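You operate a simulated robot arm through the tools that you are given. There is no shell and no other tool. Be economical: measure what you need, move in short steps, check, and stop when the job is done.

You are at the controls of a simulated two-armed robot. One attempt, no reset.

Task
Carry the grey tote with both arms and set it on the top of the crate cart.
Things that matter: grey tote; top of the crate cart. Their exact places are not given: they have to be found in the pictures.

The check looks at the end state, three seconds after you hand in, the way a careful person would. Anything else that was tipped, shoved, dropped, spilled or broken makes it a failure.

Robot
Two 6-joint arms with two-finger grippers on one trunk, on a base that drives. Base frame: it is fixed to the floor where the robot stands at the start and does not move with it; the origin is under the middle of the robot, x ahead of it, y to its left, z up. Units: mm, degrees, N and s.
The left shoulder is at the start at [70, 148, 1402], the right one opposite. With the tool pointing down near the work surface each hand reaches from about 300 to 580 mm from the robot's upright axis, wherever it stands, measured 20 degrees to its own side. Places, roughly: top of the crate cart [-600, 3500, 800]. Payload 2.45 kg a hand.
The TCP of each hand is the grasp point between the finger pads, 30 mm short of the fingertips. In the tool frame z runs along the fingers and y along their closing line. Largest opening 106 mm; the body of the gripper starts 79 mm behind the TCP.
Orientation is that of the tool frame in the base frame, as [roll, pitch, yaw] about the fixed x, y, z axes, in that order (R = Rz(yaw) Ry(pitch) Rx(roll)). With the fingers straight down and closing along the base's y, the tool's x points along the base's -x, its y along +y and its z along -z.

Tools
- The arms move only by the tool jog_arm. It takes "left_moves", "right_moves" or both (then of equal length, played together; a hand with none holds still); each is a list that holds one entry, the list of rows, each a list of 7 numbers: the turn, a rotation vector about the tool's x, y, z in degrees, then the shift along the tool's x, y, z in mm, then the finger opening in mm, from 0 to 106. In form: [[[wx, wy, wz, dx, dy, dz, grip], ...]]. A call has 1 to 8 rows; each row is the pose to reach, as a shift and turn from the pose commanded when the call began, along the tool's axes at that moment. Rows are played at 5 a second. More than 50 mm and 8.6 degrees between two rows, or a gripper value outside its range, and nothing of the call is played. A pose out of reach is approached as far as the arm can. The call stops where the force on the tool passes 40 N (or 10 N more than at its start, if that is more) or the arm is blocked; 0.2 s more then pass. The fingers move at their own pace (about 72 mm/s each) and stop on an object; they squeeze with about 40 N. The grip force told is the motor's: it shows also when the fingers shut on nothing. Time passes only in rows, and 0.2 s behind the last, so rows that repeat a pose let the fingers close. The reply holds the time, the measured pose of the TCP, the force on the tool along the base axes, the opening and the grip force, in the units named above and with some noise, with the torque about the TCP (base axes, N m) and any sound that the robot's microphone picked up.
- Cameras (640 x 400 px; columns grow to the right, rows downward): "scene" is now at [109.8, 17.9, 1590.8]; the picture's right is [0.29, -0.96, 0.00], its down [-0.87, -0.26, -0.42] and it looks along [0.41, 0.12, -0.91] (base axes); focal length 287 px, centre (320, 200). "left" rides on the left gripper at [76, 2, -106] in its tool frame; the picture's right is [-0.02, 1.00, 0.00], its down [-0.78, -0.02, -0.62] and it looks along [-0.62, -0.01, 0.78] (tool axes); focal length 247 px, centre (320, 200). "right" rides on the right gripper at [76, -2, -106] in its tool frame; the picture's right is [0.02, 1.00, 0.00], its down [-0.78, 0.02, -0.62] and it looks along [-0.62, 0.01, 0.78] (tool axes); focal length 247 px, centre (320, 200).
- capture(camera): a new picture of that camera. The clock stands still meanwhile.
- lift_body(by): slides the trunk up (or, below 0, down) by that many mm; the arms and the scene camera ride with it, the base frame stays. It gives what a move gives, with no picture.
- drive_base(legs): drives the robot by 1 to 6 legs, each [ahead, left, turn to the left] in mm, mm and degrees, along the robot's own axes; the way and the turn of a leg run together, so that a leg with both is an arc; at most 1500 mm and 180 degrees a leg. The arms and the cameras ride along, it lands a little off, and it stops where it bumps. It gives what a move gives.
- head_to(pan, tilt): turns the head with the scene camera to pan (to the left, within 86 degrees either way) and tilt (down, from -29 to 69), counted from straight ahead of the robot. It gives what a move gives.
- locate(camera, pixels): for up to 12 pixels [column, row] of the newest picture of that camera ("zoom" is the newest enlarged one), the place [x, y, z] in the base frame of the surface seen there, good to about 2 mm. The clock stands still meanwhile.
- enlarge(camera, box): a new picture of the part [left, top, right, bottom] of that camera's present view, enlarged. The clock stands still meanwhile.
- finish_job(): hands the job in; it is judged then, once.

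Work in short steps. Measure before you move; look again where a grasp or a placing could have gone wrong, and mend it. You have 80 turns and 78 pictures in all, those below and enlarged ones among them. Open the grippers and draw the arms clear of the work before you hand the job in, unless the task says otherwise; then end with one line.

The tools are called after ">>>" by a JSON object that holds its "fn" and its "kwargs". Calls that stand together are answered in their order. jog_arm: Moves the arms, as the interface text tells. Its arguments: {"type":"object","properties":{"left_moves":{"type":"array"},"right_moves":{"type":"array"}},"required":[]} The other tools are called the same way: lift_body (by) slides the trunk up or down; drive_base (legs) drives the base; head_to (pan, tilt) turns the head that bears the scene camera; capture (camera) takes a picture; locate (camera, pixels) gives the place of the surface under pixels of a picture; enlarge (camera, box) takes an enlarged picture of a part of a camera's view; finish_job () hands the job in.

At the start:

```text
t: 0.0
left_ee_pos: [540.0, 299.1, 926.0]
left_tcp_rot: [180.0, 0.0, -180.0]
left_wrist_force: [-0.1, -0.7, -1.2]
left_wrist_torque: [-0.05, 0.01, 0.04]
left_grip_width: 106.2
left_grasp_force: 0.1
right_ee_pos: [462.2, -198.5, 921.0]
right_tcp_rot: [-180.0, -0.1, 180.0]
right_wrist_force: [-0.2, -0.4, 0.5]
right_wrist_torque: [0.0, 0.01, -0.03]
right_grip_width: 106.2
right_grasp_force: 0.1
trunk travel left (down, up): [-875.0, 65.0]
robot x, y, heading: [-3.4, 0.4, -0.2]
head pan, tilt: [16.6, 64.9]
```

scene: 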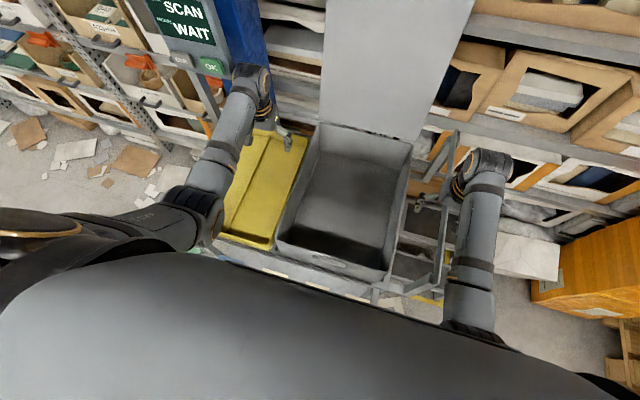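
right: 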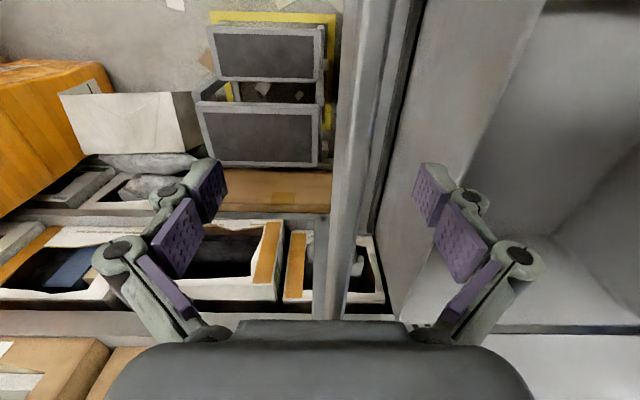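
left: 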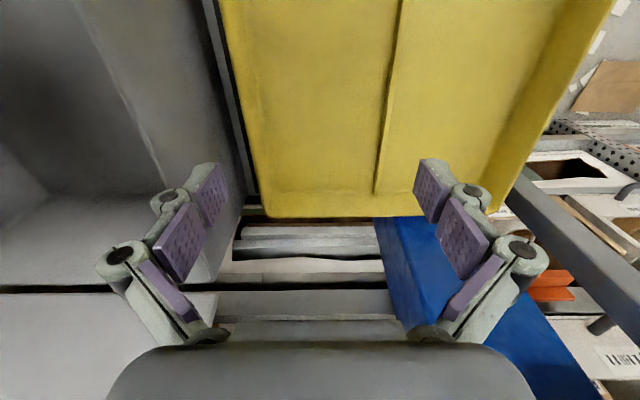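

The grey tote is at about (275-410, 122-282) in the scene picture. I measure its rim corners, walls, floor and surroundings.

>>> {"fn": "locate", "kwargs": {"camera": "scene", "pixels": [[322, 125], [410, 143], [280, 243], [384, 277], [302, 180], [398, 205], [340, 230], [345, 180], [240, 220], [300, 140], [370, 60], [330, 262]]}}

>>> {"fn": "enlarge", "kwargs": {"camera": "scene", "box": [200, 90, 480, 310]}}

```text
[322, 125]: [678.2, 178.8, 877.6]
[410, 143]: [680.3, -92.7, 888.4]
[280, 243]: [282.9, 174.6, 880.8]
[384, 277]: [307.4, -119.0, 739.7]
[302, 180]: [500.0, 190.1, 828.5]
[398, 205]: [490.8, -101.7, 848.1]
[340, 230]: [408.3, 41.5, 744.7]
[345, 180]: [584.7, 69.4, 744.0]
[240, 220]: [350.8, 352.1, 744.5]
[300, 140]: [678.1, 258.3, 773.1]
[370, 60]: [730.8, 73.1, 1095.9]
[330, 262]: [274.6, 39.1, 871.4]
```

```text
1.82 times, centred on (340, 200) of scene
```

zoom: 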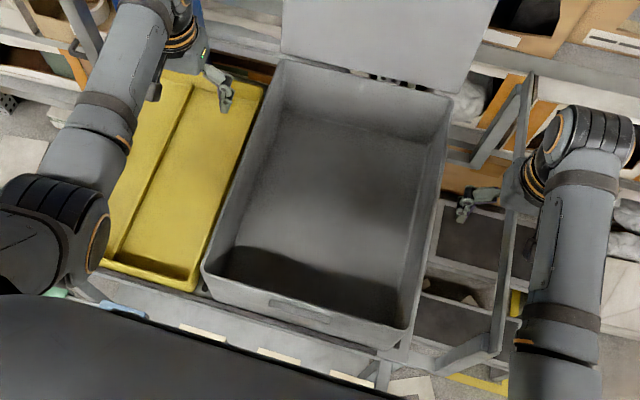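

The tote spans roughly x 280–680, y -100–190, rim about 883, floor 744. I look around for the crate cart and the route before touching anything.

>>> {"fn": "head_to", "kwargs": {"pan": 80, "tilt": 20}}

>>> {"fn": "capture", "kwargs": {"camera": "scene"}}

>>> {"fn": "head_to", "kwargs": {"pan": 25, "tilt": 25}}

>>> {"fn": "capture", "kwargs": {"camera": "scene"}}

```text
t: 1.3
left_ee_pos: [540.0, 298.9, 925.3]
left_tcp_rot: [-180.0, 0.0, 180.0]
left_wrist_force: [0.7, 0.4, 1.0]
left_wrist_torque: [0.02, 0.03, 0.04]
left_grip_width: 106.0
left_grasp_force: 0.1
right_ee_pos: [462.8, -198.5, 921.5]
right_tcp_rot: [-179.9, 0.1, -179.9]
right_wrist_force: [-0.5, 0.0, -0.4]
right_wrist_torque: [-0.01, 0.01, 0.01]
right_grip_width: 106.1
right_grasp_force: 0.2
trunk travel left (down, up): [-875.0, 65.0]
robot x, y, heading: [0.5, 0.6, 0.1]
head pan, tilt: [80.0, 20.0]
```

```text
73 pictures are left
```

scene: 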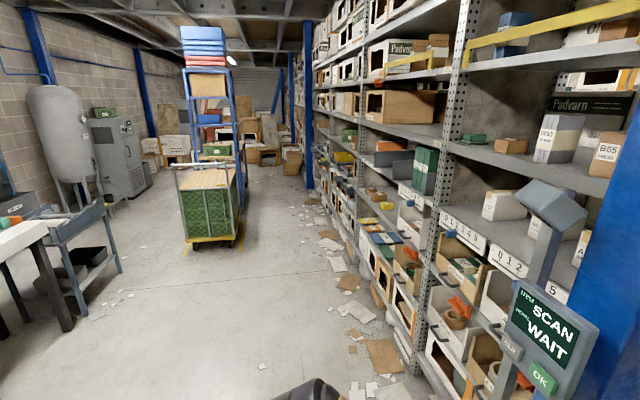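

```text
t: 2.6
left_ee_pos: [539.8, 299.9, 924.7]
left_tcp_rot: [-180.0, 0.0, -179.9]
left_wrist_force: [0.0, 0.4, 0.1]
left_wrist_torque: [-0.04, 0.0, -0.01]
left_grip_width: 105.9
left_grasp_force: 0.1
right_ee_pos: [462.9, -197.0, 920.3]
right_tcp_rot: [-179.9, 0.0, 180.0]
right_wrist_force: [-0.4, -0.8, 0.4]
right_wrist_torque: [0.0, -0.03, -0.03]
right_grip_width: 106.1
right_grasp_force: 0.0
trunk travel left (down, up): [-875.0, 65.0]
robot x, y, heading: [-0.3, -1.0, 0.2]
head pan, tilt: [25.0, 25.0]
```

```text
72 pictures are left
```

scene: 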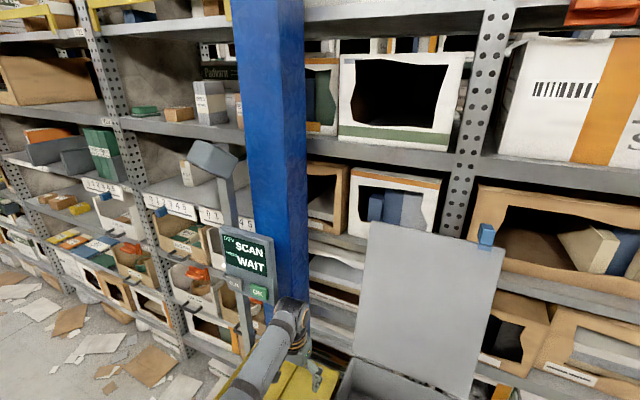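

The cart stands down the aisle near (210,200) in the pan-80 view. I look back at the tote for exact rim measurements.

>>> {"fn": "head_to", "kwargs": {"pan": 5, "tilt": 62}}

>>> {"fn": "enlarge", "kwargs": {"camera": "scene", "box": [200, 80, 480, 255]}}

```text
t: 3.6
left_ee_pos: [539.3, 298.8, 926.1]
left_tcp_rot: [180.0, 0.0, -180.0]
left_wrist_force: [-0.9, 0.2, 0.1]
left_wrist_torque: [-0.06, -0.04, 0.02]
left_grip_width: 105.7
left_grasp_force: 0.0
right_ee_pos: [462.5, -198.3, 922.5]
right_tcp_rot: [179.9, 0.0, -179.9]
right_wrist_force: [0.8, 0.3, -0.3]
right_wrist_torque: [0.01, 0.01, -0.02]
right_grip_width: 105.9
right_grasp_force: 0.0
trunk travel left (down, up): [-875.0, 65.0]
robot x, y, heading: [-3.3, 1.8, -0.1]
head pan, tilt: [5.0, 62.0]
```

```text
2.29 times, centred on (340, 168) of scene
```

zoom: 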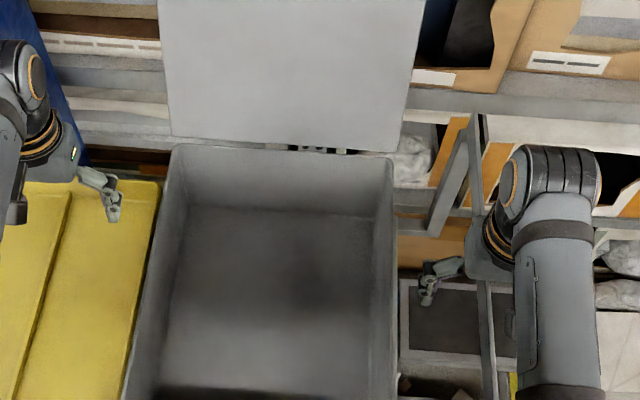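

Left rim runs near (160,250), right rim near (388,260) in the zoom. I locate points across both rims.

>>> {"fn": "locate", "kwargs": {"camera": "zoom", "pixels": [[147, 270], [151, 270], [155, 270], [159, 270], [163, 270], [374, 270], [380, 270], [385, 270], [390, 270], [395, 270], [398, 270], [280, 300]]}}

>>> {"fn": "locate", "kwargs": {"camera": "zoom", "pixels": [[176, 148], [181, 160], [280, 148], [285, 155], [392, 157], [388, 165], [450, 330], [480, 320], [120, 300], [480, 270], [470, 150], [130, 395]]}}

```text
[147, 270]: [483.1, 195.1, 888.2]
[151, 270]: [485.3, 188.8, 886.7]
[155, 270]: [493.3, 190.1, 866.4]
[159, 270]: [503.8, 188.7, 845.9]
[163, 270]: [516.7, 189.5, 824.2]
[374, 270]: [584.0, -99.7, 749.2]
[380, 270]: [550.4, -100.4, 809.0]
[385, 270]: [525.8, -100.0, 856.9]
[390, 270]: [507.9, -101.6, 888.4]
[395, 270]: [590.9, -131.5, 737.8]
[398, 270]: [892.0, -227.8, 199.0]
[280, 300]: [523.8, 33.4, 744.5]
```

```text
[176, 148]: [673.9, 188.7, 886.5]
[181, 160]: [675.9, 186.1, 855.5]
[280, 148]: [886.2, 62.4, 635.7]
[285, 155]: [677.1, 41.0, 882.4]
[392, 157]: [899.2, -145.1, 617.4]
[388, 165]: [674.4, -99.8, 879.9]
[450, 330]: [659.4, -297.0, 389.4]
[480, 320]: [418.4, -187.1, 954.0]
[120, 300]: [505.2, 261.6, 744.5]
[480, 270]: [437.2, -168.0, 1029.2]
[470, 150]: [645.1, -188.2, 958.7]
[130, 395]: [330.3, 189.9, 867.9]
```

The right hand seems to straddle or sit close to a rail near y -187. I check it in the right camera.

>>> {"fn": "capture", "kwargs": {"camera": "right"}}

>>> {"fn": "locate", "kwargs": {"camera": "right", "pixels": [[385, 50], [365, 150], [350, 250], [335, 310], [395, 150], [410, 100], [345, 150], [480, 100], [375, 250], [440, 60], [460, 240], [180, 240]]}}

>>> {"fn": "enlarge", "kwargs": {"camera": "scene", "box": [360, 100, 520, 260]}}

```text
70 pictures are left
```

right: 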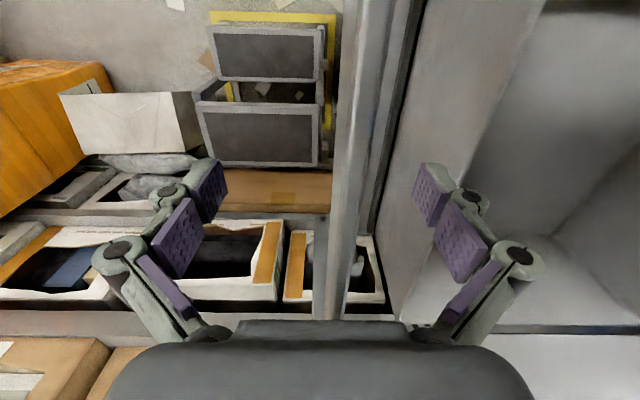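

```text
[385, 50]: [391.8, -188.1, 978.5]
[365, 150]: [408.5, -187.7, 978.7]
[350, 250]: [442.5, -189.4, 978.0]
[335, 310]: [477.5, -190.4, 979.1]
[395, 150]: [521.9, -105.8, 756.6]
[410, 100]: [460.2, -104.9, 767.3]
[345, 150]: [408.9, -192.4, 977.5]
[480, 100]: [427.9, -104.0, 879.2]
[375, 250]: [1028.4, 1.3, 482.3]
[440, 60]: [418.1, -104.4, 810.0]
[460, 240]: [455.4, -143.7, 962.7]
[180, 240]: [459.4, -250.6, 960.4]
```

```text
2.50 times, centred on (440, 180) of scene
```

zoom: 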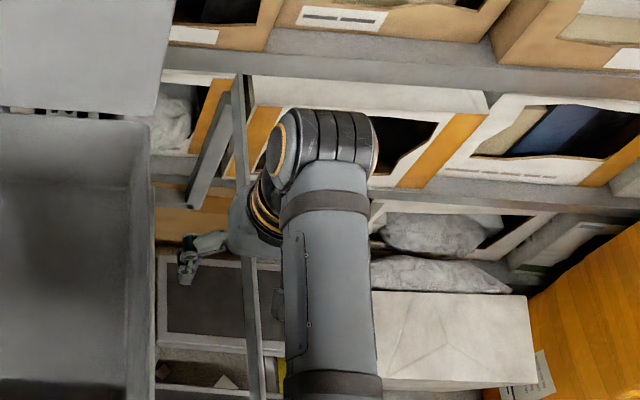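

The right hand's fingers straddle a rail (y≈-190, top z≈980), so it must go straight up before moving in. I raise both hands, then bring them over the tote's side walls' middles (left inner face y≈190, right y≈-102).

>>> {"fn": "jog_arm", "kwargs": {"left_moves": [[[0, 0, 0, 0, 0, -40, 106], [0, 0, 0, 0, 0, -60, 106], [0, 0, 0, 0, 0, -60, 106], [0, 0, 0, 20, -30, -60, 106], [0, 0, 0, 40, -65, -60, 106], [0, 0, 0, 62, -106, -60, 106]]], "right_moves": [[[0, 0, 0, 0, 0, -40, 106], [0, 0, 0, 0, 0, -80, 106], [0, 0, 0, 0, 0, -125, 106], [0, 0, 0, 0, 20, -130, 106], [0, 0, 0, -8, 58, -130, 106], [0, 0, 0, -16, 95, -130, 106]]]}}

>>> {"fn": "capture", "kwargs": {"camera": "right"}}

>>> {"fn": "capture", "kwargs": {"camera": "left"}}

>>> {"fn": "capture", "kwargs": {"camera": "scene"}}

```text
t: 5.0
left_ee_pos: [486.2, 205.7, 985.4]
left_tcp_rot: [179.8, 0.0, 179.9]
left_wrist_force: [0.4, 0.1, 0.8]
left_wrist_torque: [0.04, 0.03, 0.0]
left_grip_width: 106.0
left_grasp_force: 0.0
right_ee_pos: [473.5, -211.3, 1024.3]
right_tcp_rot: [-168.9, -0.6, 176.9]
right_wrist_force: [-0.1, -0.5, -0.2]
right_wrist_torque: [0.04, 0.02, 0.01]
right_grip_width: 106.0
right_grasp_force: 0.1
right hand out of reach, approached as far as the arm can: row 3, 4, 5, 6
trunk travel left (down, up): [-875.0, 65.0]
robot x, y, heading: [1.6, 4.8, -0.2]
head pan, tilt: [5.0, 62.0]
stopped in row 6 (right hand): the arm was blocked; the commanded pose is now the measured one
```

```text
68 pictures are left
```

right: 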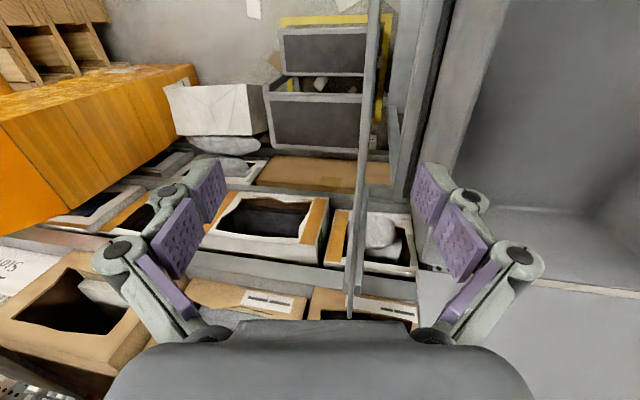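

```text
67 pictures are left
```

left: 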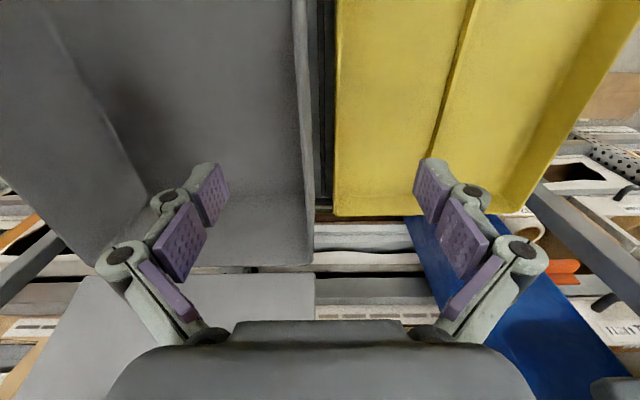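

```text
66 pictures are left
```

scene: 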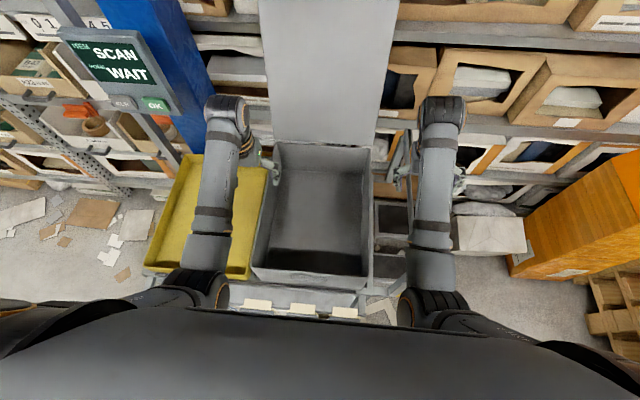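

The right hand ran out of reach upward at z≈1024, tilted 11°, still straddling the rail. I raise the trunk 60 mm to clear the rail.

>>> {"fn": "lift_body", "kwargs": {"by": 60}}

>>> {"fn": "capture", "kwargs": {"camera": "right"}}

>>> {"fn": "locate", "kwargs": {"camera": "right", "pixels": [[365, 60], [358, 150], [352, 250], [350, 300], [440, 240], [180, 240], [205, 190], [430, 190]]}}

```text
t: 6.0
left_ee_pos: [484.9, 208.3, 1045.2]
left_tcp_rot: [-180.0, 0.1, 180.0]
left_wrist_force: [0.7, -0.7, 0.4]
left_wrist_torque: [0.01, 0.05, -0.02]
left_grip_width: 106.1
left_grasp_force: 0.0
right_ee_pos: [473.4, -207.0, 1084.2]
right_tcp_rot: [-168.7, -0.6, 176.9]
right_wrist_force: [-0.4, 0.4, 0.9]
right_wrist_torque: [0.0, 0.02, -0.01]
right_grip_width: 106.0
right_grasp_force: 0.1
trunk travel left (down, up): [-935.0, 5.0]
robot x, y, heading: [-2.1, -1.5, -0.3]
head pan, tilt: [5.0, 62.0]
```

```text
65 pictures are left
```

right: 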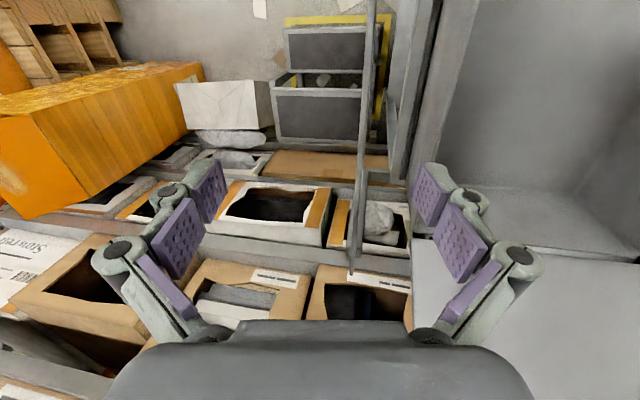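

```text
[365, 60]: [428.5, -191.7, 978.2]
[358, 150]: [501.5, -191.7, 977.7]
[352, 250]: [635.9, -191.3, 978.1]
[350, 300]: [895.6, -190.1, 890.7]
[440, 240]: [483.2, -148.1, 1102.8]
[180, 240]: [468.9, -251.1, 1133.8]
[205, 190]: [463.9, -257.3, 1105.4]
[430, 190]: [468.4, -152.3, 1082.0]
```

The rail (z 978) is now well below the right fingers. I straighten the right hand and move it over the right wall (y≈-104), and left hand over the left wall (y≈192), both at about z 1040.

>>> {"fn": "jog_arm", "kwargs": {"left_moves": [[[0, 0, 0, 2, -5, 0, 80], [0, 0, 0, 4, -10, 0, 80], [0, 0, 0, 5, -15, 0, 80], [0, 0, 0, 5, -15, 0, 80], [0, 0, 0, 5, -15, 0, 80]]], "right_moves": [[[-2, 0, -0.6, 0, 10, 10, 106], [-4.5, 0, -1.2, 0, 45, 18, 106], [-7, 0, -1.8, -1, 80, 22, 106], [-11.3, 0, -3.1, -1.4, 111, 23, 80], [-11.3, 0, -3.1, -1.4, 111, 23, 80]]]}}

>>> {"fn": "capture", "kwargs": {"camera": "right"}}

>>> {"fn": "capture", "kwargs": {"camera": "left"}}

```text
t: 7.0
left_ee_pos: [481.0, 193.7, 1046.4]
left_tcp_rot: [-179.9, 0.0, -180.0]
left_wrist_force: [-0.7, 0.3, -0.4]
left_wrist_torque: [0.0, -0.03, 0.01]
left_grip_width: 80.0
left_grasp_force: 0.1
right_ee_pos: [484.8, -195.4, 1037.5]
right_tcp_rot: [-169.7, -0.2, 177.2]
right_wrist_force: [0.2, -0.6, -0.5]
right_wrist_torque: [0.01, -0.03, 0.04]
right_grip_width: 80.0
right_grasp_force: 0.0
trunk travel left (down, up): [-935.0, 5.0]
robot x, y, heading: [-1.7, 0.1, -0.2]
head pan, tilt: [5.0, 62.0]
stopped in row 4 (right hand): the arm was blocked; the commanded pose is now the measured one
```

```text
64 pictures are left
```

right: 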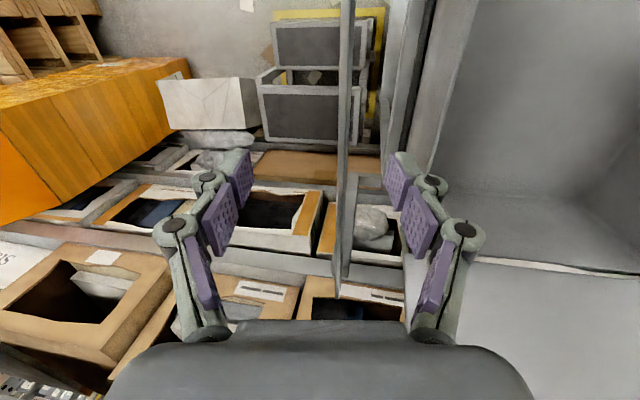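

```text
63 pictures are left
```

left: 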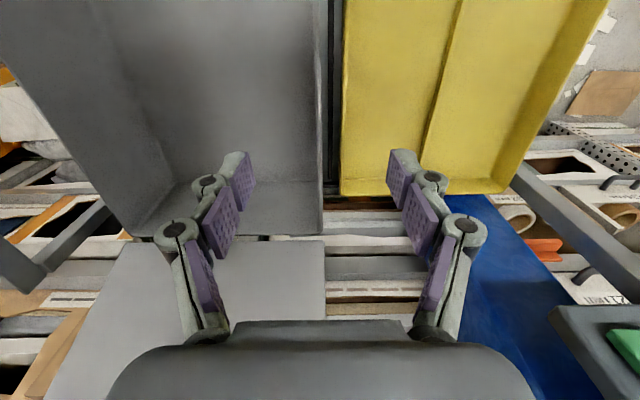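

The right arm was blocked sideways with no force at the tool, so some link may be touching something. I look at it from the scene camera.

>>> {"fn": "enlarge", "kwargs": {"camera": "scene", "box": [340, 70, 540, 270]}}

>>> {"fn": "locate", "kwargs": {"camera": "zoom", "pixels": [[320, 200], [250, 200], [180, 200]]}}

>>> {"fn": "capture", "kwargs": {"camera": "scene"}}

```text
2.00 times, centred on (440, 170) of scene
```

zoom: 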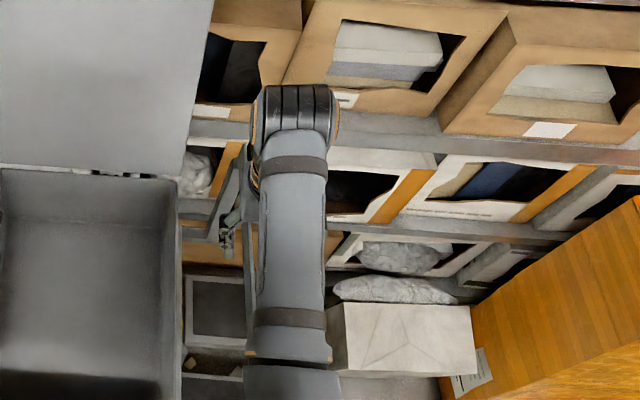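

```text
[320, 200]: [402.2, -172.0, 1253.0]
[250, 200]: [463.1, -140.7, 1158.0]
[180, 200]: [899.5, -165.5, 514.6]
```

```text
61 pictures are left
```

scene: 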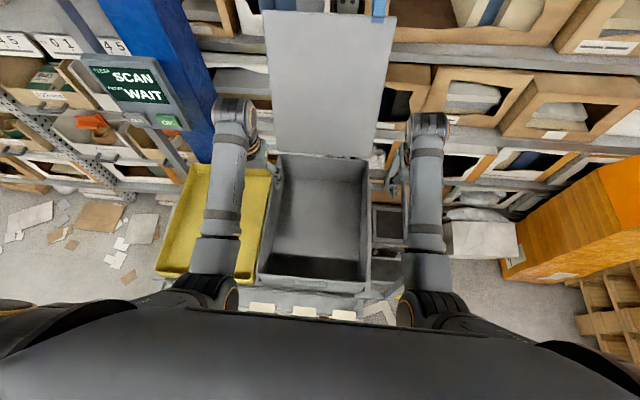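

No obstacle is visible near the right hand. I probe: straighten the tilt first with no shift.

>>> {"fn": "jog_arm", "kwargs": {"right_moves": [[[-3.5, 0, -1, 0, 0, 0, 80], [-7, 0, -2, 0, 0, 0, 80], [-10.3, 0, -2.8, 0, 0, 0, 80], [-10.3, 0, -2.8, 0, 0, 0, 80]]]}}

```text
t: 8.0
left_ee_pos: [480.4, 193.8, 1046.1]
left_tcp_rot: [179.9, 0.1, 179.9]
left_wrist_force: [0.9, -0.2, -1.2]
left_wrist_torque: [0.01, 0.02, -0.01]
left_grip_width: 80.1
left_grasp_force: 0.0
right_ee_pos: [484.3, -193.6, 1038.4]
right_tcp_rot: [179.8, -0.4, -179.9]
right_wrist_force: [-1.2, -0.1, -0.3]
right_wrist_torque: [0.03, -0.02, 0.02]
right_grip_width: 79.9
right_grasp_force: 0.1
trunk travel left (down, up): [-935.0, 5.0]
robot x, y, heading: [0.5, -1.6, -0.0]
head pan, tilt: [5.0, 62.0]
```

Straightening worked. Now I step the right hand inward, slowly.

>>> {"fn": "jog_arm", "kwargs": {"right_moves": [[[0, 0, 0, 0, 15, 0, 80], [0, 0, 0, 0, 30, 0, 80], [0, 0, 0, 0, 45, 0, 80], [0, 0, 0, 0, 60, 0, 80], [0, 0, 0, 2, 75, 0, 80], [0, 0, 0, 4, 90, 0, 80]]]}}

```text
t: 9.4
left_ee_pos: [480.5, 194.0, 1046.9]
left_tcp_rot: [-180.0, 0.0, 179.9]
left_wrist_force: [0.1, -0.2, 1.0]
left_wrist_torque: [0.0, -0.03, 0.0]
left_grip_width: 80.2
left_grasp_force: 0.1
right_ee_pos: [488.0, -188.3, 1031.2]
right_tcp_rot: [-171.2, 0.3, 178.0]
right_wrist_force: [-0.3, 0.1, -0.8]
right_wrist_torque: [0.01, -0.03, -0.01]
right_grip_width: 79.9
right_grasp_force: 0.1
trunk travel left (down, up): [-935.0, 5.0]
robot x, y, heading: [2.6, -1.6, -0.3]
head pan, tilt: [5.0, 62.0]
stopped in row 6 (right hand): the arm was blocked; the commanded pose is now the measured one
```

The shoulder-side joints of the right arm seem not to follow while the wrist does. I test whether the left arm has the same limit by moving it inward over the tote's open interior.

>>> {"fn": "jog_arm", "kwargs": {"left_moves": [[[0, 0, 0, 0, -15, 0, 80], [0, 0, 0, 0, -30, 0, 80], [0, 0, 0, 0, -45, 0, 80], [0, 0, 0, 0, -60, 0, 80], [0, 0, 0, 0, -75, 0, 80], [0, 0, 0, 0, -90, 0, 80]]]}}

>>> {"fn": "head_to", "kwargs": {"pan": -25, "tilt": 60}}

>>> {"fn": "capture", "kwargs": {"camera": "scene"}}

```text
t: 10.8
left_ee_pos: [481.3, 192.4, 1034.0]
left_tcp_rot: [170.9, 0.1, -177.9]
left_wrist_force: [-0.3, 0.4, -0.1]
left_wrist_torque: [0.0, -0.02, 0.03]
left_grip_width: 79.9
left_grasp_force: 0.1
right_ee_pos: [488.5, -189.2, 1030.8]
right_tcp_rot: [-171.2, 0.3, 177.9]
right_wrist_force: [0.4, -0.4, 0.3]
right_wrist_torque: [-0.01, 0.0, 0.03]
right_grip_width: 80.0
right_grasp_force: 0.0
trunk travel left (down, up): [-935.0, 5.0]
robot x, y, heading: [-3.0, -0.6, -0.2]
head pan, tilt: [5.0, 62.0]
stopped in row 6 (left hand): the arm was blocked; the commanded pose is now the measured one
```

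```text
t: 11.7
left_ee_pos: [482.3, 192.2, 1034.6]
left_tcp_rot: [170.8, 0.1, -178.0]
left_wrist_force: [0.5, 0.3, 0.3]
left_wrist_torque: [0.02, 0.01, 0.05]
left_grip_width: 80.2
left_grasp_force: 0.1
right_ee_pos: [488.8, -187.9, 1032.0]
right_tcp_rot: [-171.1, 0.3, 177.7]
right_wrist_force: [-0.3, 0.9, -0.2]
right_wrist_torque: [0.0, -0.01, 0.02]
right_grip_width: 80.0
right_grasp_force: 0.0
trunk travel left (down, up): [-935.0, 5.0]
robot x, y, heading: [-3.9, 0.6, 0.3]
head pan, tilt: [-25.0, 60.0]
```

```text
60 pictures are left
```

scene: 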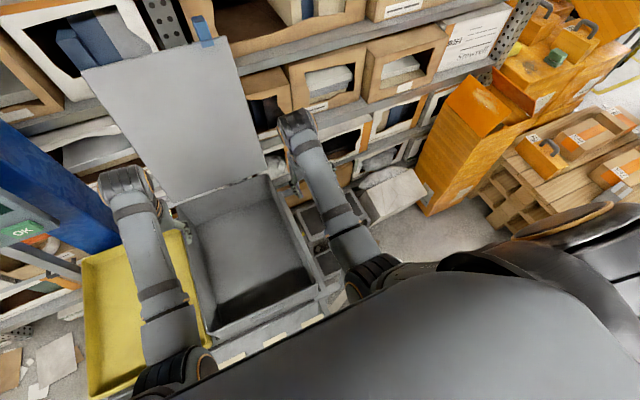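

The limit is mirrored on the left arm, so it is the robot's own geometry (folded elbow near the torso). I straighten the left hand, extend it forward and test inward travel with the arm more extended.

>>> {"fn": "jog_arm", "kwargs": {"left_moves": [[[4.5, 0, 1, -15, 0, -5, 80], [9.2, 0, 2, -40, 0, -10, 80], [9.2, 0, 2, -70, 0, -10, 80], [9.2, 0, 2, -70, -20, -10, 80], [9.2, 0, 2, -70, -40, -10, 80], [9.2, 0, 2, -70, -60, -10, 80], [9.2, 0, 2, -70, -60, -10, 80]]]}}

>>> {"fn": "locate", "kwargs": {"camera": "scene", "pixels": [[375, 265], [350, 280], [360, 240], [340, 190], [300, 130], [450, 290], [560, 240], [400, 330]]}}

```text
t: 13.3
left_ee_pos: [553.9, 133.3, 1035.6]
left_tcp_rot: [-179.7, 0.0, -179.9]
left_wrist_force: [-0.8, 0.1, -0.6]
left_wrist_torque: [0.02, 0.04, -0.01]
left_grip_width: 80.0
left_grasp_force: 0.1
right_ee_pos: [488.1, -189.0, 1030.5]
right_tcp_rot: [-171.4, 0.3, 177.8]
right_wrist_force: [0.4, 0.0, 0.1]
right_wrist_torque: [0.03, -0.01, -0.05]
right_grip_width: 80.0
right_grasp_force: 0.0
trunk travel left (down, up): [-935.0, 5.0]
robot x, y, heading: [1.3, 0.5, 0.4]
head pan, tilt: [-25.0, 60.0]
```

```text
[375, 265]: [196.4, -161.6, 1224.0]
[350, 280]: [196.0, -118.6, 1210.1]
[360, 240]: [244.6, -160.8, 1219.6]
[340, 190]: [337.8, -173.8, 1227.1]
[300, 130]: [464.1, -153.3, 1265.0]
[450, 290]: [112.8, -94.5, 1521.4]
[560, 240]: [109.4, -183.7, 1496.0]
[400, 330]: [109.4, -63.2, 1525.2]
```

With the arm extended (x≈554) the left hand moves in freely to y=133. So I back the base ~75 mm and shift it 44 mm left to centre the tote, hands being above all obstacles (tips ≥1000).

>>> {"fn": "drive_base", "kwargs": {"legs": [[-75, 44, 0]]}}

```text
t: 14.4
left_ee_pos: [485.4, 173.3, 1032.7]
left_tcp_rot: [179.9, -0.2, -180.0]
left_wrist_force: [0.4, 0.1, 0.2]
left_wrist_torque: [0.03, 0.03, 0.0]
left_grip_width: 80.2
left_grasp_force: 0.0
right_ee_pos: [417.7, -147.3, 1027.5]
right_tcp_rot: [-171.4, 0.0, 177.8]
right_wrist_force: [0.9, -0.2, -0.1]
right_wrist_torque: [0.01, 0.05, -0.01]
right_grip_width: 80.1
right_grasp_force: 0.0
trunk travel left (down, up): [-935.0, 5.0]
robot x, y, heading: [-72.5, 44.9, -0.1]
head pan, tilt: [-25.0, 60.0]
```

Base moved. Now the right hand straightens, extends to x≈482, and goes in to y≈-104; left goes to y≈193.

>>> {"fn": "jog_arm", "kwargs": {"left_moves": [[[0, 0, 0, 0, 5, 0, 80], [0, 0, 0, 0, 10, 0, 80], [0, 0, 0, 2, 15, 0, 80], [0, 0, 0, 3, 20, 0, 80], [0, 0, 0, 3, 20, 0, 80], [0, 0, 0, 3, 20, 0, 80]]], "right_moves": [[[-4.3, 0, -1, -25, 0, 0, 80], [-8.6, 0, -2.2, -50, 0, 0, 80], [-8.6, 0, -2.2, -65, 15, -3, 80], [-8.6, 0, -2.2, -65, 30, -5, 80], [-8.6, 0, -2.2, -65, 43, -7, 80], [-8.6, 0, -2.2, -65, 43, -7, 80]]]}}

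>>> {"fn": "capture", "kwargs": {"camera": "right"}}

>>> {"fn": "capture", "kwargs": {"camera": "left"}}

```text
t: 15.8
left_ee_pos: [477.5, 195.3, 1036.4]
left_tcp_rot: [-179.8, 0.0, -180.0]
left_wrist_force: [0.6, 0.5, 0.0]
left_wrist_torque: [0.02, 0.03, 0.02]
left_grip_width: 80.3
left_grasp_force: 0.1
right_ee_pos: [481.6, -105.2, 1031.3]
right_tcp_rot: [-179.8, 0.1, -180.0]
right_wrist_force: [0.3, -0.7, 1.3]
right_wrist_torque: [0.02, -0.03, 0.01]
right_grip_width: 80.0
right_grasp_force: 0.1
trunk travel left (down, up): [-935.0, 5.0]
robot x, y, heading: [-74.0, 46.1, -0.0]
head pan, tilt: [-25.0, 60.0]
```

```text
59 pictures are left
```

right: 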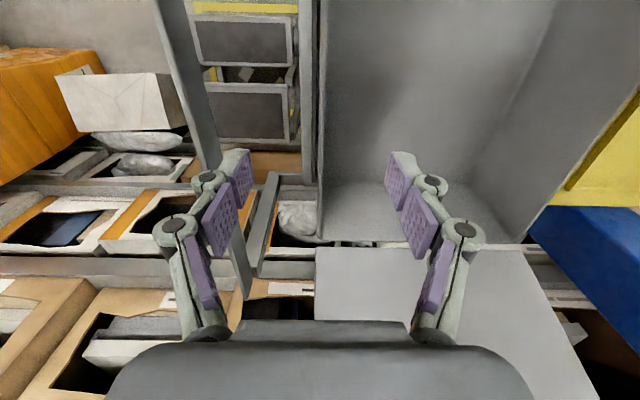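

```text
58 pictures are left
```

left: 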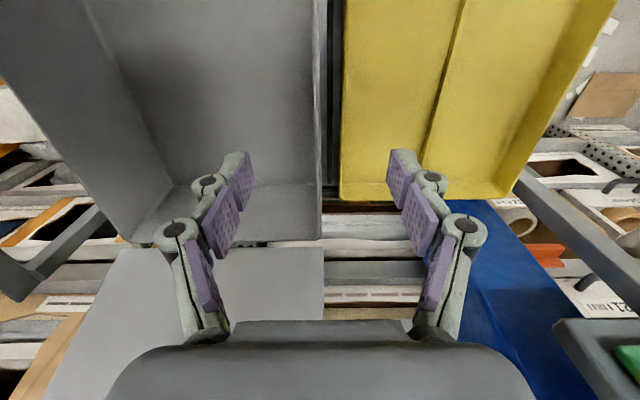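

Both hands straddle their walls. I check the yellow box rim height and wall faces before descending.

>>> {"fn": "locate", "kwargs": {"camera": "left", "pixels": [[340, 195], [345, 100], [318, 200], [322, 150], [315, 150], [325, 100], [600, 50], [505, 200]]}}

>>> {"fn": "locate", "kwargs": {"camera": "right", "pixels": [[318, 200], [322, 150], [327, 150], [327, 100], [320, 100], [180, 60], [195, 110], [215, 160], [240, 280], [265, 200]]}}

```text
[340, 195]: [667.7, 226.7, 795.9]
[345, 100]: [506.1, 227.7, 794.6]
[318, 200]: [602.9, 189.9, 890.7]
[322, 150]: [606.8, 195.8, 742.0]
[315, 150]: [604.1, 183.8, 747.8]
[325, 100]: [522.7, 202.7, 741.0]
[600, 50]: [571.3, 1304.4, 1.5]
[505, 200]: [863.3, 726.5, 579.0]
```

```text
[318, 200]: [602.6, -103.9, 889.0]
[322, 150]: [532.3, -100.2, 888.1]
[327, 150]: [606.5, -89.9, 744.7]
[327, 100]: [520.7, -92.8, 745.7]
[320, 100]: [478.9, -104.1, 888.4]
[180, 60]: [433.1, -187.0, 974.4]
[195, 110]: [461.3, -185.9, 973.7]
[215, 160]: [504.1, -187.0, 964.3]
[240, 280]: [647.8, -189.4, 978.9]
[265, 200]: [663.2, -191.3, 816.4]
```

Walls centre at y≈191 and ≈-103; yellow rim is 796, below the planned fingertip level 835. Lower the trunk 100 mm.

>>> {"fn": "lift_body", "kwargs": {"by": -100}}

>>> {"fn": "jog_arm", "kwargs": {"left_moves": [[[0, 0, 0, 0, -2, 20, 80], [0, 0, 0, 0, -3, 40, 80], [0, 0, 0, 0, -3, 57, 80], [0, 0, 0, 0, -3, 69, 80], [0, 0, 0, 0, -3, 69, 80]]], "right_moves": [[[0, 0, 0, 0, 1, 16, 80], [0, 0, 0, 0, 2, 36, 80], [0, 0, 0, 0, 2, 53, 80], [0, 0, 0, 0, 2, 65, 80], [0, 0, 0, 0, 2, 65, 80]]]}}

>>> {"fn": "capture", "kwargs": {"camera": "right"}}

>>> {"fn": "capture", "kwargs": {"camera": "left"}}

```text
t: 17.1
left_ee_pos: [478.1, 194.7, 935.9]
left_tcp_rot: [-179.8, 0.0, 180.0]
left_wrist_force: [-0.2, -0.2, -0.2]
left_wrist_torque: [0.03, 0.0, -0.04]
left_grip_width: 80.1
left_grasp_force: 0.0
right_ee_pos: [482.5, -106.2, 931.4]
right_tcp_rot: [-179.9, 0.1, -180.0]
right_wrist_force: [0.5, 0.5, -0.2]
right_wrist_torque: [0.0, -0.04, -0.01]
right_grip_width: 80.1
right_grasp_force: 0.1
trunk travel left (down, up): [-835.0, 105.0]
robot x, y, heading: [-72.7, 41.5, -0.1]
head pan, tilt: [-25.0, 60.0]
```

```text
t: 18.4
left_ee_pos: [477.8, 193.1, 866.0]
left_tcp_rot: [-179.8, 0.0, 180.0]
left_wrist_force: [-0.1, 0.1, 0.4]
left_wrist_torque: [0.0, 0.0, 0.01]
left_grip_width: 79.9
left_grasp_force: 0.0
right_ee_pos: [482.1, -104.6, 866.7]
right_tcp_rot: [-180.0, 0.0, -179.9]
right_wrist_force: [1.0, -0.6, 0.3]
right_wrist_torque: [0.03, 0.0, 0.02]
right_grip_width: 79.7
right_grasp_force: 0.1
trunk travel left (down, up): [-835.0, 105.0]
robot x, y, heading: [-72.9, 40.8, 0.1]
head pan, tilt: [-25.0, 60.0]
```

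```text
57 pictures are left
```

right: 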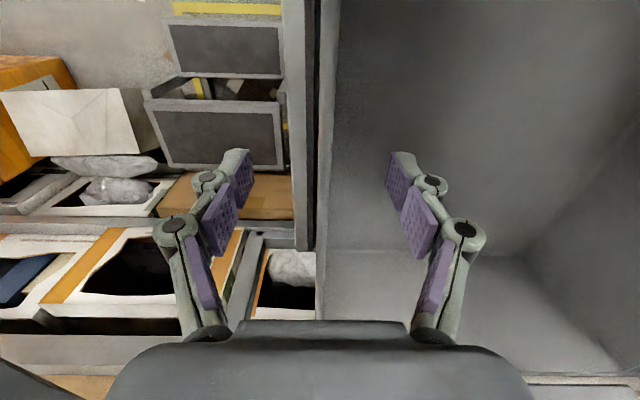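

```text
56 pictures are left
```

left: 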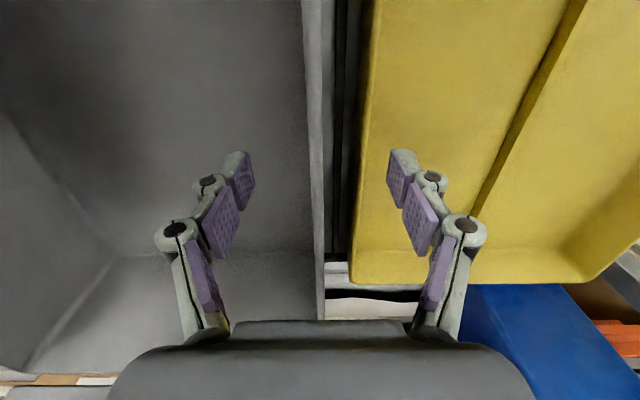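

Each wall sits midway between the pads. I close both grippers.

>>> {"fn": "jog_arm", "kwargs": {"left_moves": [[[0, 0, 0, 0, 0, 0, 30], [0, 0, 0, 0, 0, 0, 0], [0, 0, 0, 0, 0, 0, 0], [0, 0, 0, 0, 0, 0, 0], [0, 0, 0, 0, 0, 0, 0]]], "right_moves": [[[0, 0, 0, 0, 0, 0, 30], [0, 0, 0, 0, 0, 0, 0], [0, 0, 0, 0, 0, 0, 0], [0, 0, 0, 0, 0, 0, 0], [0, 0, 0, 0, 0, 0, 0]]]}}

>>> {"fn": "capture", "kwargs": {"camera": "left"}}

>>> {"fn": "capture", "kwargs": {"camera": "right"}}

```text
t: 19.6
left_ee_pos: [478.7, 190.4, 864.6]
left_tcp_rot: [-179.6, 0.1, -180.0]
left_wrist_force: [-1.2, -13.8, 0.3]
left_wrist_torque: [-0.37, -0.14, -0.07]
left_grip_width: 6.3
left_grasp_force: 34.0
right_ee_pos: [481.8, -103.7, 867.6]
right_tcp_rot: [179.9, 0.0, -179.9]
right_wrist_force: [-0.1, 15.2, 0.0]
right_wrist_torque: [0.41, -0.19, -0.11]
right_grip_width: 6.1
right_grasp_force: 34.3
trunk travel left (down, up): [-835.0, 105.0]
robot x, y, heading: [-71.7, 43.4, -0.4]
head pan, tilt: [-25.0, 60.0]
```

```text
55 pictures are left
```

left: 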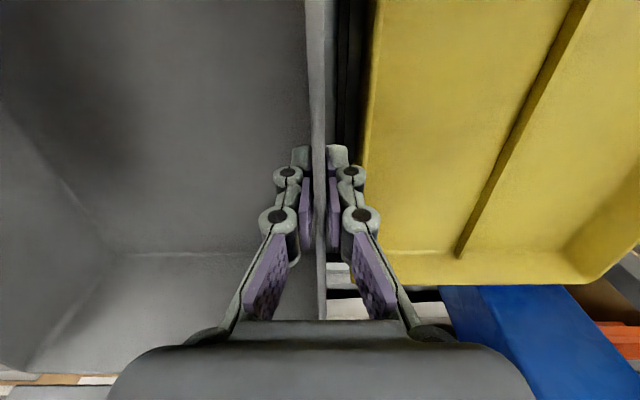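

```text
54 pictures are left
```

right: 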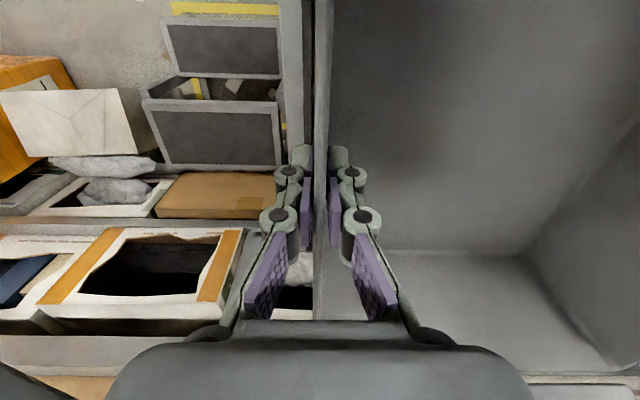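

Both grip at 6 mm wall thickness, ~34 N, with ~14 N of inward pull on the tools. I relax that by shifting the left 2 mm and the right 1.5 mm inward.

>>> {"fn": "jog_arm", "kwargs": {"left_moves": [[[0, 0, 0, 0, -1, 0, 0], [0, 0, 0, 0, -2, 0, 0], [0, 0, 0, 0, -2, 0, 0]]], "right_moves": [[[0, 0, 0, 0, 1, 0, 0], [0, 0, 0, 0, 2, 0, 0], [0, 0, 0, 0, 2, 0, 0]]]}}

>>> {"fn": "lift_body", "kwargs": {"by": 10}}

```text
t: 20.4
left_ee_pos: [478.1, 191.8, 864.8]
left_tcp_rot: [-179.9, -0.1, 180.0]
left_wrist_force: [2.4, -6.6, -1.4]
left_wrist_torque: [-0.14, -0.1, 0.02]
left_grip_width: 5.8
left_grasp_force: 33.9
right_ee_pos: [481.4, -103.4, 866.9]
right_tcp_rot: [-179.7, 0.1, 179.8]
right_wrist_force: [-4.6, 3.9, 9.1]
right_wrist_torque: [0.14, 1.14, 0.1]
right_grip_width: 6.0
right_grasp_force: 34.5
trunk travel left (down, up): [-835.0, 105.0]
robot x, y, heading: [-71.3, 46.1, 0.1]
head pan, tilt: [-25.0, 60.0]
```

```text
t: 20.9
left_ee_pos: [478.9, 192.5, 874.7]
left_tcp_rot: [-179.9, -0.1, 180.0]
left_wrist_force: [0.6, -0.7, -6.8]
left_wrist_torque: [0.01, 0.52, 0.03]
left_grip_width: 6.1
left_grasp_force: 34.1
right_ee_pos: [481.5, -103.0, 875.7]
right_tcp_rot: [-179.8, 0.0, 179.9]
right_wrist_force: [-0.5, 1.3, -6.8]
right_wrist_torque: [0.01, 0.27, 0.08]
right_grip_width: 5.9
right_grasp_force: 34.2
trunk travel left (down, up): [-845.0, 95.0]
robot x, y, heading: [-73.4, 43.9, -0.2]
head pan, tilt: [-25.0, 60.0]
```

The tote is off the bench: about 6.8 N on each hand. I lift 90 mm more and look.

>>> {"fn": "lift_body", "kwargs": {"by": 90}}

>>> {"fn": "head_to", "kwargs": {"pan": 0, "tilt": 62}}

>>> {"fn": "capture", "kwargs": {"camera": "scene"}}

```text
t: 22.2
left_ee_pos: [478.4, 190.4, 965.5]
left_tcp_rot: [-179.7, 0.1, 180.0]
left_wrist_force: [-0.5, -0.1, 0.2]
left_wrist_torque: [0.01, -0.03, -0.01]
left_grip_width: 0.0
left_grasp_force: 28.5
right_ee_pos: [481.7, -101.8, 966.1]
right_tcp_rot: [-179.9, 0.1, -180.0]
right_wrist_force: [0.4, 1.2, 0.5]
right_wrist_torque: [0.02, -0.04, -0.04]
right_grip_width: 0.0
right_grasp_force: 28.5
trunk travel left (down, up): [-935.0, 5.0]
robot x, y, heading: [-73.9, 44.9, -0.0]
head pan, tilt: [-25.0, 60.0]
```

```text
t: 23.1
left_ee_pos: [477.5, 190.2, 965.6]
left_tcp_rot: [-179.8, 0.0, -179.9]
left_wrist_force: [-1.1, 0.5, -0.5]
left_wrist_torque: [-0.02, 0.0, 0.02]
left_grip_width: 0.0
left_grasp_force: 28.8
right_ee_pos: [482.3, -102.7, 966.8]
right_tcp_rot: [-179.9, 0.2, -180.0]
right_wrist_force: [0.0, -0.6, 0.7]
right_wrist_torque: [-0.01, 0.01, -0.01]
right_grip_width: 0.0
right_grasp_force: 29.0
trunk travel left (down, up): [-935.0, 5.0]
robot x, y, heading: [-71.7, 43.4, -0.3]
head pan, tilt: [0.0, 62.0]
```

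```text
53 pictures are left
```

scene: 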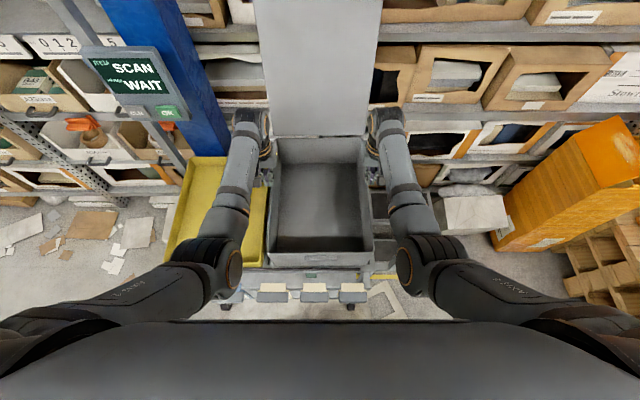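

The grippers closed to 0: the tote slipped out or hung up on something. I measure where it is now and look closely.

>>> {"fn": "enlarge", "kwargs": {"camera": "scene", "box": [220, 110, 420, 310]}}

>>> {"fn": "locate", "kwargs": {"camera": "zoom", "pixels": [[180, 105], [465, 105], [160, 430], [320, 300], [320, 200], [480, 420], [320, 440], [300, 88]]}}

>>> {"fn": "capture", "kwargs": {"camera": "left"}}

>>> {"fn": "capture", "kwargs": {"camera": "right"}}

```text
2.00 times, centred on (320, 210) of scene
```

zoom: 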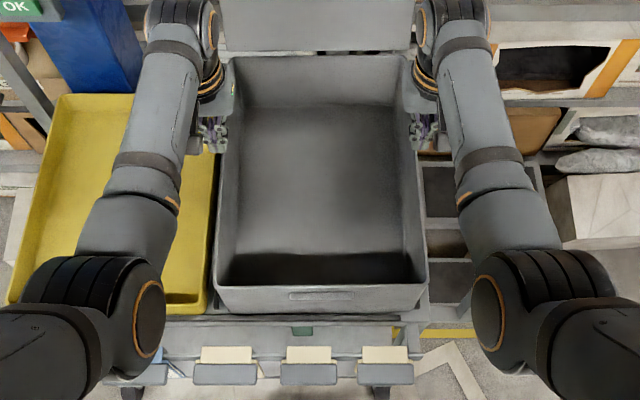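

```text
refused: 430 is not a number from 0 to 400
```

```text
51 pictures are left
```

left: 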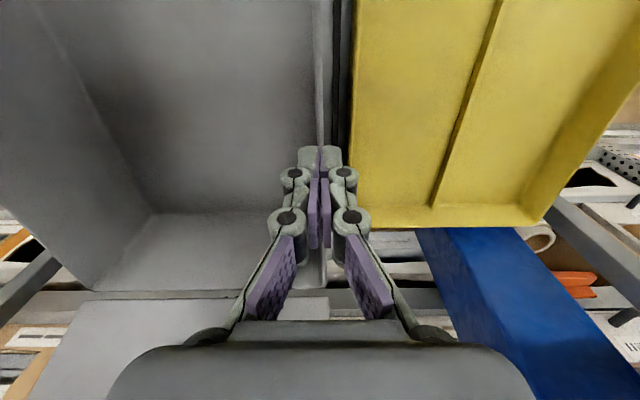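

```text
50 pictures are left
```

right: 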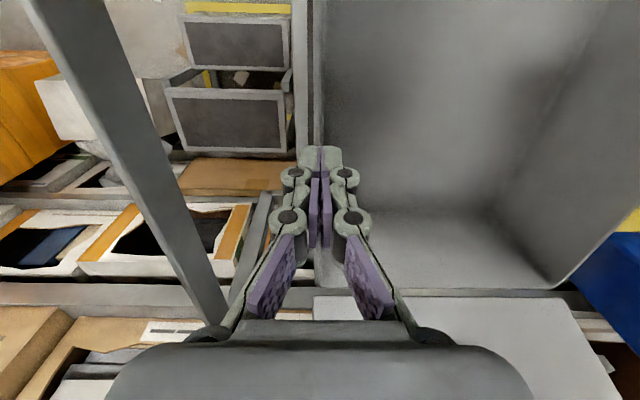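

>>> {"fn": "locate", "kwargs": {"camera": "zoom", "pixels": [[234, 60], [402, 58], [222, 292], [320, 200], [424, 284], [320, 290], [290, 296], [355, 296], [320, 296], [320, 310], [320, 304], [320, 318]]}}

>>> {"fn": "enlarge", "kwargs": {"camera": "scene", "box": [260, 230, 390, 310]}}

```text
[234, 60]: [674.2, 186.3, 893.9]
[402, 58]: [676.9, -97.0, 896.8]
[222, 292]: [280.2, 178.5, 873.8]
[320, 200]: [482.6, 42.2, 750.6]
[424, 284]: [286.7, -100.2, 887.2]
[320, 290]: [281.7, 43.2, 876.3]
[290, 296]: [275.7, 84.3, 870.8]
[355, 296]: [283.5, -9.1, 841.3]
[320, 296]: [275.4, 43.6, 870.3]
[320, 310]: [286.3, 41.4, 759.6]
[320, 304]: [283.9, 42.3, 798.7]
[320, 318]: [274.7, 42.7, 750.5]
```

```text
4.92 times, centred on (325, 270) of scene
```

zoom: 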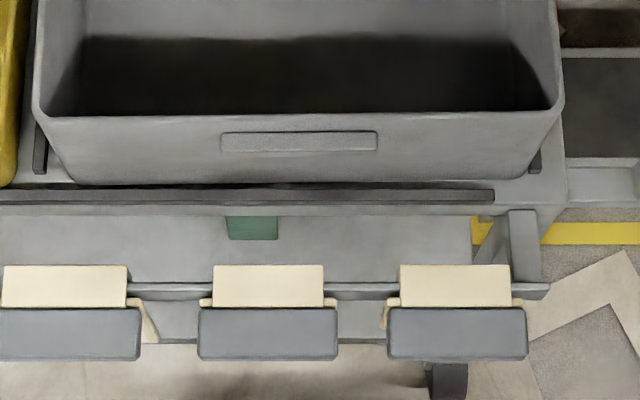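

The tote is back on the bench unharmed (possibly raised a few mm). I re-check reference heights, as the floor reads 750 instead of 744.

>>> {"fn": "locate", "kwargs": {"camera": "scene", "pixels": [[255, 235], [320, 190], [320, 230], [300, 200], [345, 200], [376, 180], [320, 160], [185, 240]]}}

>>> {"fn": "locate", "kwargs": {"camera": "left", "pixels": [[200, 180], [150, 250], [420, 100], [312, 250], [317, 100], [360, 220]]}}

```text
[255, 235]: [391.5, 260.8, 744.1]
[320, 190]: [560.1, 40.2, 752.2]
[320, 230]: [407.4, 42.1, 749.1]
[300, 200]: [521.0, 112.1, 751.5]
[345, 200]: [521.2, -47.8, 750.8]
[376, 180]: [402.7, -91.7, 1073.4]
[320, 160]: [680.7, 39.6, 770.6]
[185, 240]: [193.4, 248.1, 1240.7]
```

```text
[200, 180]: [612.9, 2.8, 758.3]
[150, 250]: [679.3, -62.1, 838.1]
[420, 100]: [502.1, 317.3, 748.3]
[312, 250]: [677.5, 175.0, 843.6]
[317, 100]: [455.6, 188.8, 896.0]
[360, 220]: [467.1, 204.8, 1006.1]
```

The tote floor is 5–8 mm higher than before, so it now sits on a ridge. I reopen, descend deeper (about 43 mm below the rim), and regrasp for a slow test lift.

>>> {"fn": "jog_arm", "kwargs": {"left_moves": [[[0, 0, 0, 0, 0, 0, 40], [0, 0, 0, 0, 0, 0, 80], [0, 0, 0, 0, 0, 0, 80], [0, 0, 0, 0, 0, 0, 80]]], "right_moves": [[[0, 0, 0, 0, 0, 0, 40], [0, 0, 0, 0, 0, 0, 80], [0, 0, 0, 0, 0, 0, 80], [0, 0, 0, 0, 0, 0, 80]]]}}

>>> {"fn": "lift_body", "kwargs": {"by": -114}}

>>> {"fn": "jog_arm", "kwargs": {"left_moves": [[[0, 0, 0, 0, 0, 0, 30], [0, 0, 0, 0, 0, 0, 0], [0, 0, 0, 0, 0, 0, 0], [0, 0, 0, 0, 0, 0, 0], [0, 0, 0, 0, 0, 0, 0]]], "right_moves": [[[0, 0, 0, 0, 0, 0, 30], [0, 0, 0, 0, 0, 0, 0], [0, 0, 0, 0, 0, 0, 0], [0, 0, 0, 0, 0, 0, 0], [0, 0, 0, 0, 0, 0, 0]]]}}

>>> {"fn": "lift_body", "kwargs": {"by": 8}}

>>> {"fn": "capture", "kwargs": {"camera": "scene"}}

>>> {"fn": "locate", "kwargs": {"camera": "scene", "pixels": [[320, 190], [320, 230], [300, 200], [345, 200], [320, 165]]}}

```text
t: 24.1
left_ee_pos: [479.0, 190.6, 965.9]
left_tcp_rot: [-179.8, 0.0, -180.0]
left_wrist_force: [0.0, -0.5, -0.1]
left_wrist_torque: [-0.01, -0.01, -0.01]
left_grip_width: 79.7
left_grasp_force: 0.1
right_ee_pos: [481.6, -102.9, 964.9]
right_tcp_rot: [180.0, 0.1, 180.0]
right_wrist_force: [-0.7, 0.4, 0.2]
right_wrist_torque: [-0.01, 0.01, 0.0]
right_grip_width: 80.1
right_grasp_force: 0.1
trunk travel left (down, up): [-935.0, 5.0]
robot x, y, heading: [-71.1, 45.6, -0.1]
head pan, tilt: [0.0, 62.0]
```

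```text
t: 25.5
left_ee_pos: [478.1, 190.4, 852.4]
left_tcp_rot: [-179.8, 0.1, -180.0]
left_wrist_force: [-0.3, 0.2, 0.0]
left_wrist_torque: [-0.03, -0.02, 0.01]
left_grip_width: 80.2
left_grasp_force: 0.0
right_ee_pos: [481.9, -102.1, 851.4]
right_tcp_rot: [-179.9, 0.1, 180.0]
right_wrist_force: [-0.4, -1.2, 0.5]
right_wrist_torque: [0.01, 0.0, 0.0]
right_grip_width: 79.9
right_grasp_force: 0.0
trunk travel left (down, up): [-821.0, 119.0]
robot x, y, heading: [-72.4, 41.9, -0.1]
head pan, tilt: [0.0, 62.0]
```

```text
t: 26.7
left_ee_pos: [477.2, 190.6, 852.2]
left_tcp_rot: [-180.0, 0.0, 180.0]
left_wrist_force: [2.2, 5.5, 0.8]
left_wrist_torque: [0.17, 0.03, 0.46]
left_grip_width: 6.2
left_grasp_force: 34.1
right_ee_pos: [481.2, -103.4, 852.5]
right_tcp_rot: [-179.9, 0.2, 180.0]
right_wrist_force: [-3.4, -8.2, 2.1]
right_wrist_torque: [-0.22, -0.05, 0.51]
right_grip_width: 5.8
right_grasp_force: 34.1
trunk travel left (down, up): [-821.0, 119.0]
robot x, y, heading: [-75.3, 40.8, -0.0]
head pan, tilt: [0.0, 62.0]
```

```text
t: 27.3
left_ee_pos: [479.9, 190.7, 859.5]
left_tcp_rot: [-179.8, 0.0, 180.0]
left_wrist_force: [3.2, 9.5, -6.4]
left_wrist_torque: [0.25, 0.4, 0.4]
left_grip_width: 5.8
left_grasp_force: 34.3
right_ee_pos: [482.2, -103.0, 859.0]
right_tcp_rot: [-179.8, -0.1, -180.0]
right_wrist_force: [-2.9, -10.0, -7.0]
right_wrist_torque: [-0.25, 0.4, 0.48]
right_grip_width: 6.1
right_grasp_force: 33.8
trunk travel left (down, up): [-829.0, 111.0]
robot x, y, heading: [-71.7, 41.3, -0.2]
head pan, tilt: [0.0, 62.0]
```

```text
48 pictures are left
```

scene: 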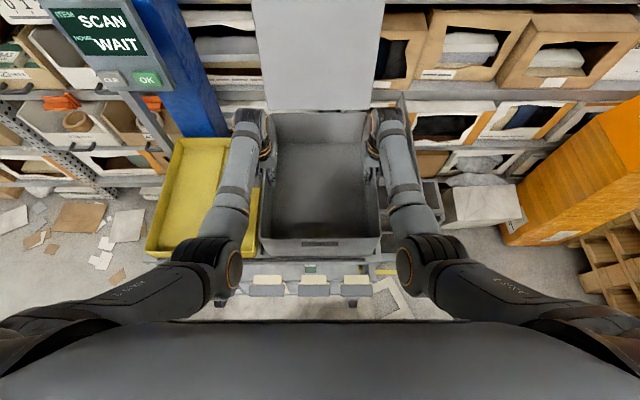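

```text
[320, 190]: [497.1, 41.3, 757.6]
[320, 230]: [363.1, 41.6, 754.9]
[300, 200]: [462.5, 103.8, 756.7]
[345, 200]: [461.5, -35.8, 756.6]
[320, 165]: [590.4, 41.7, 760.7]
```

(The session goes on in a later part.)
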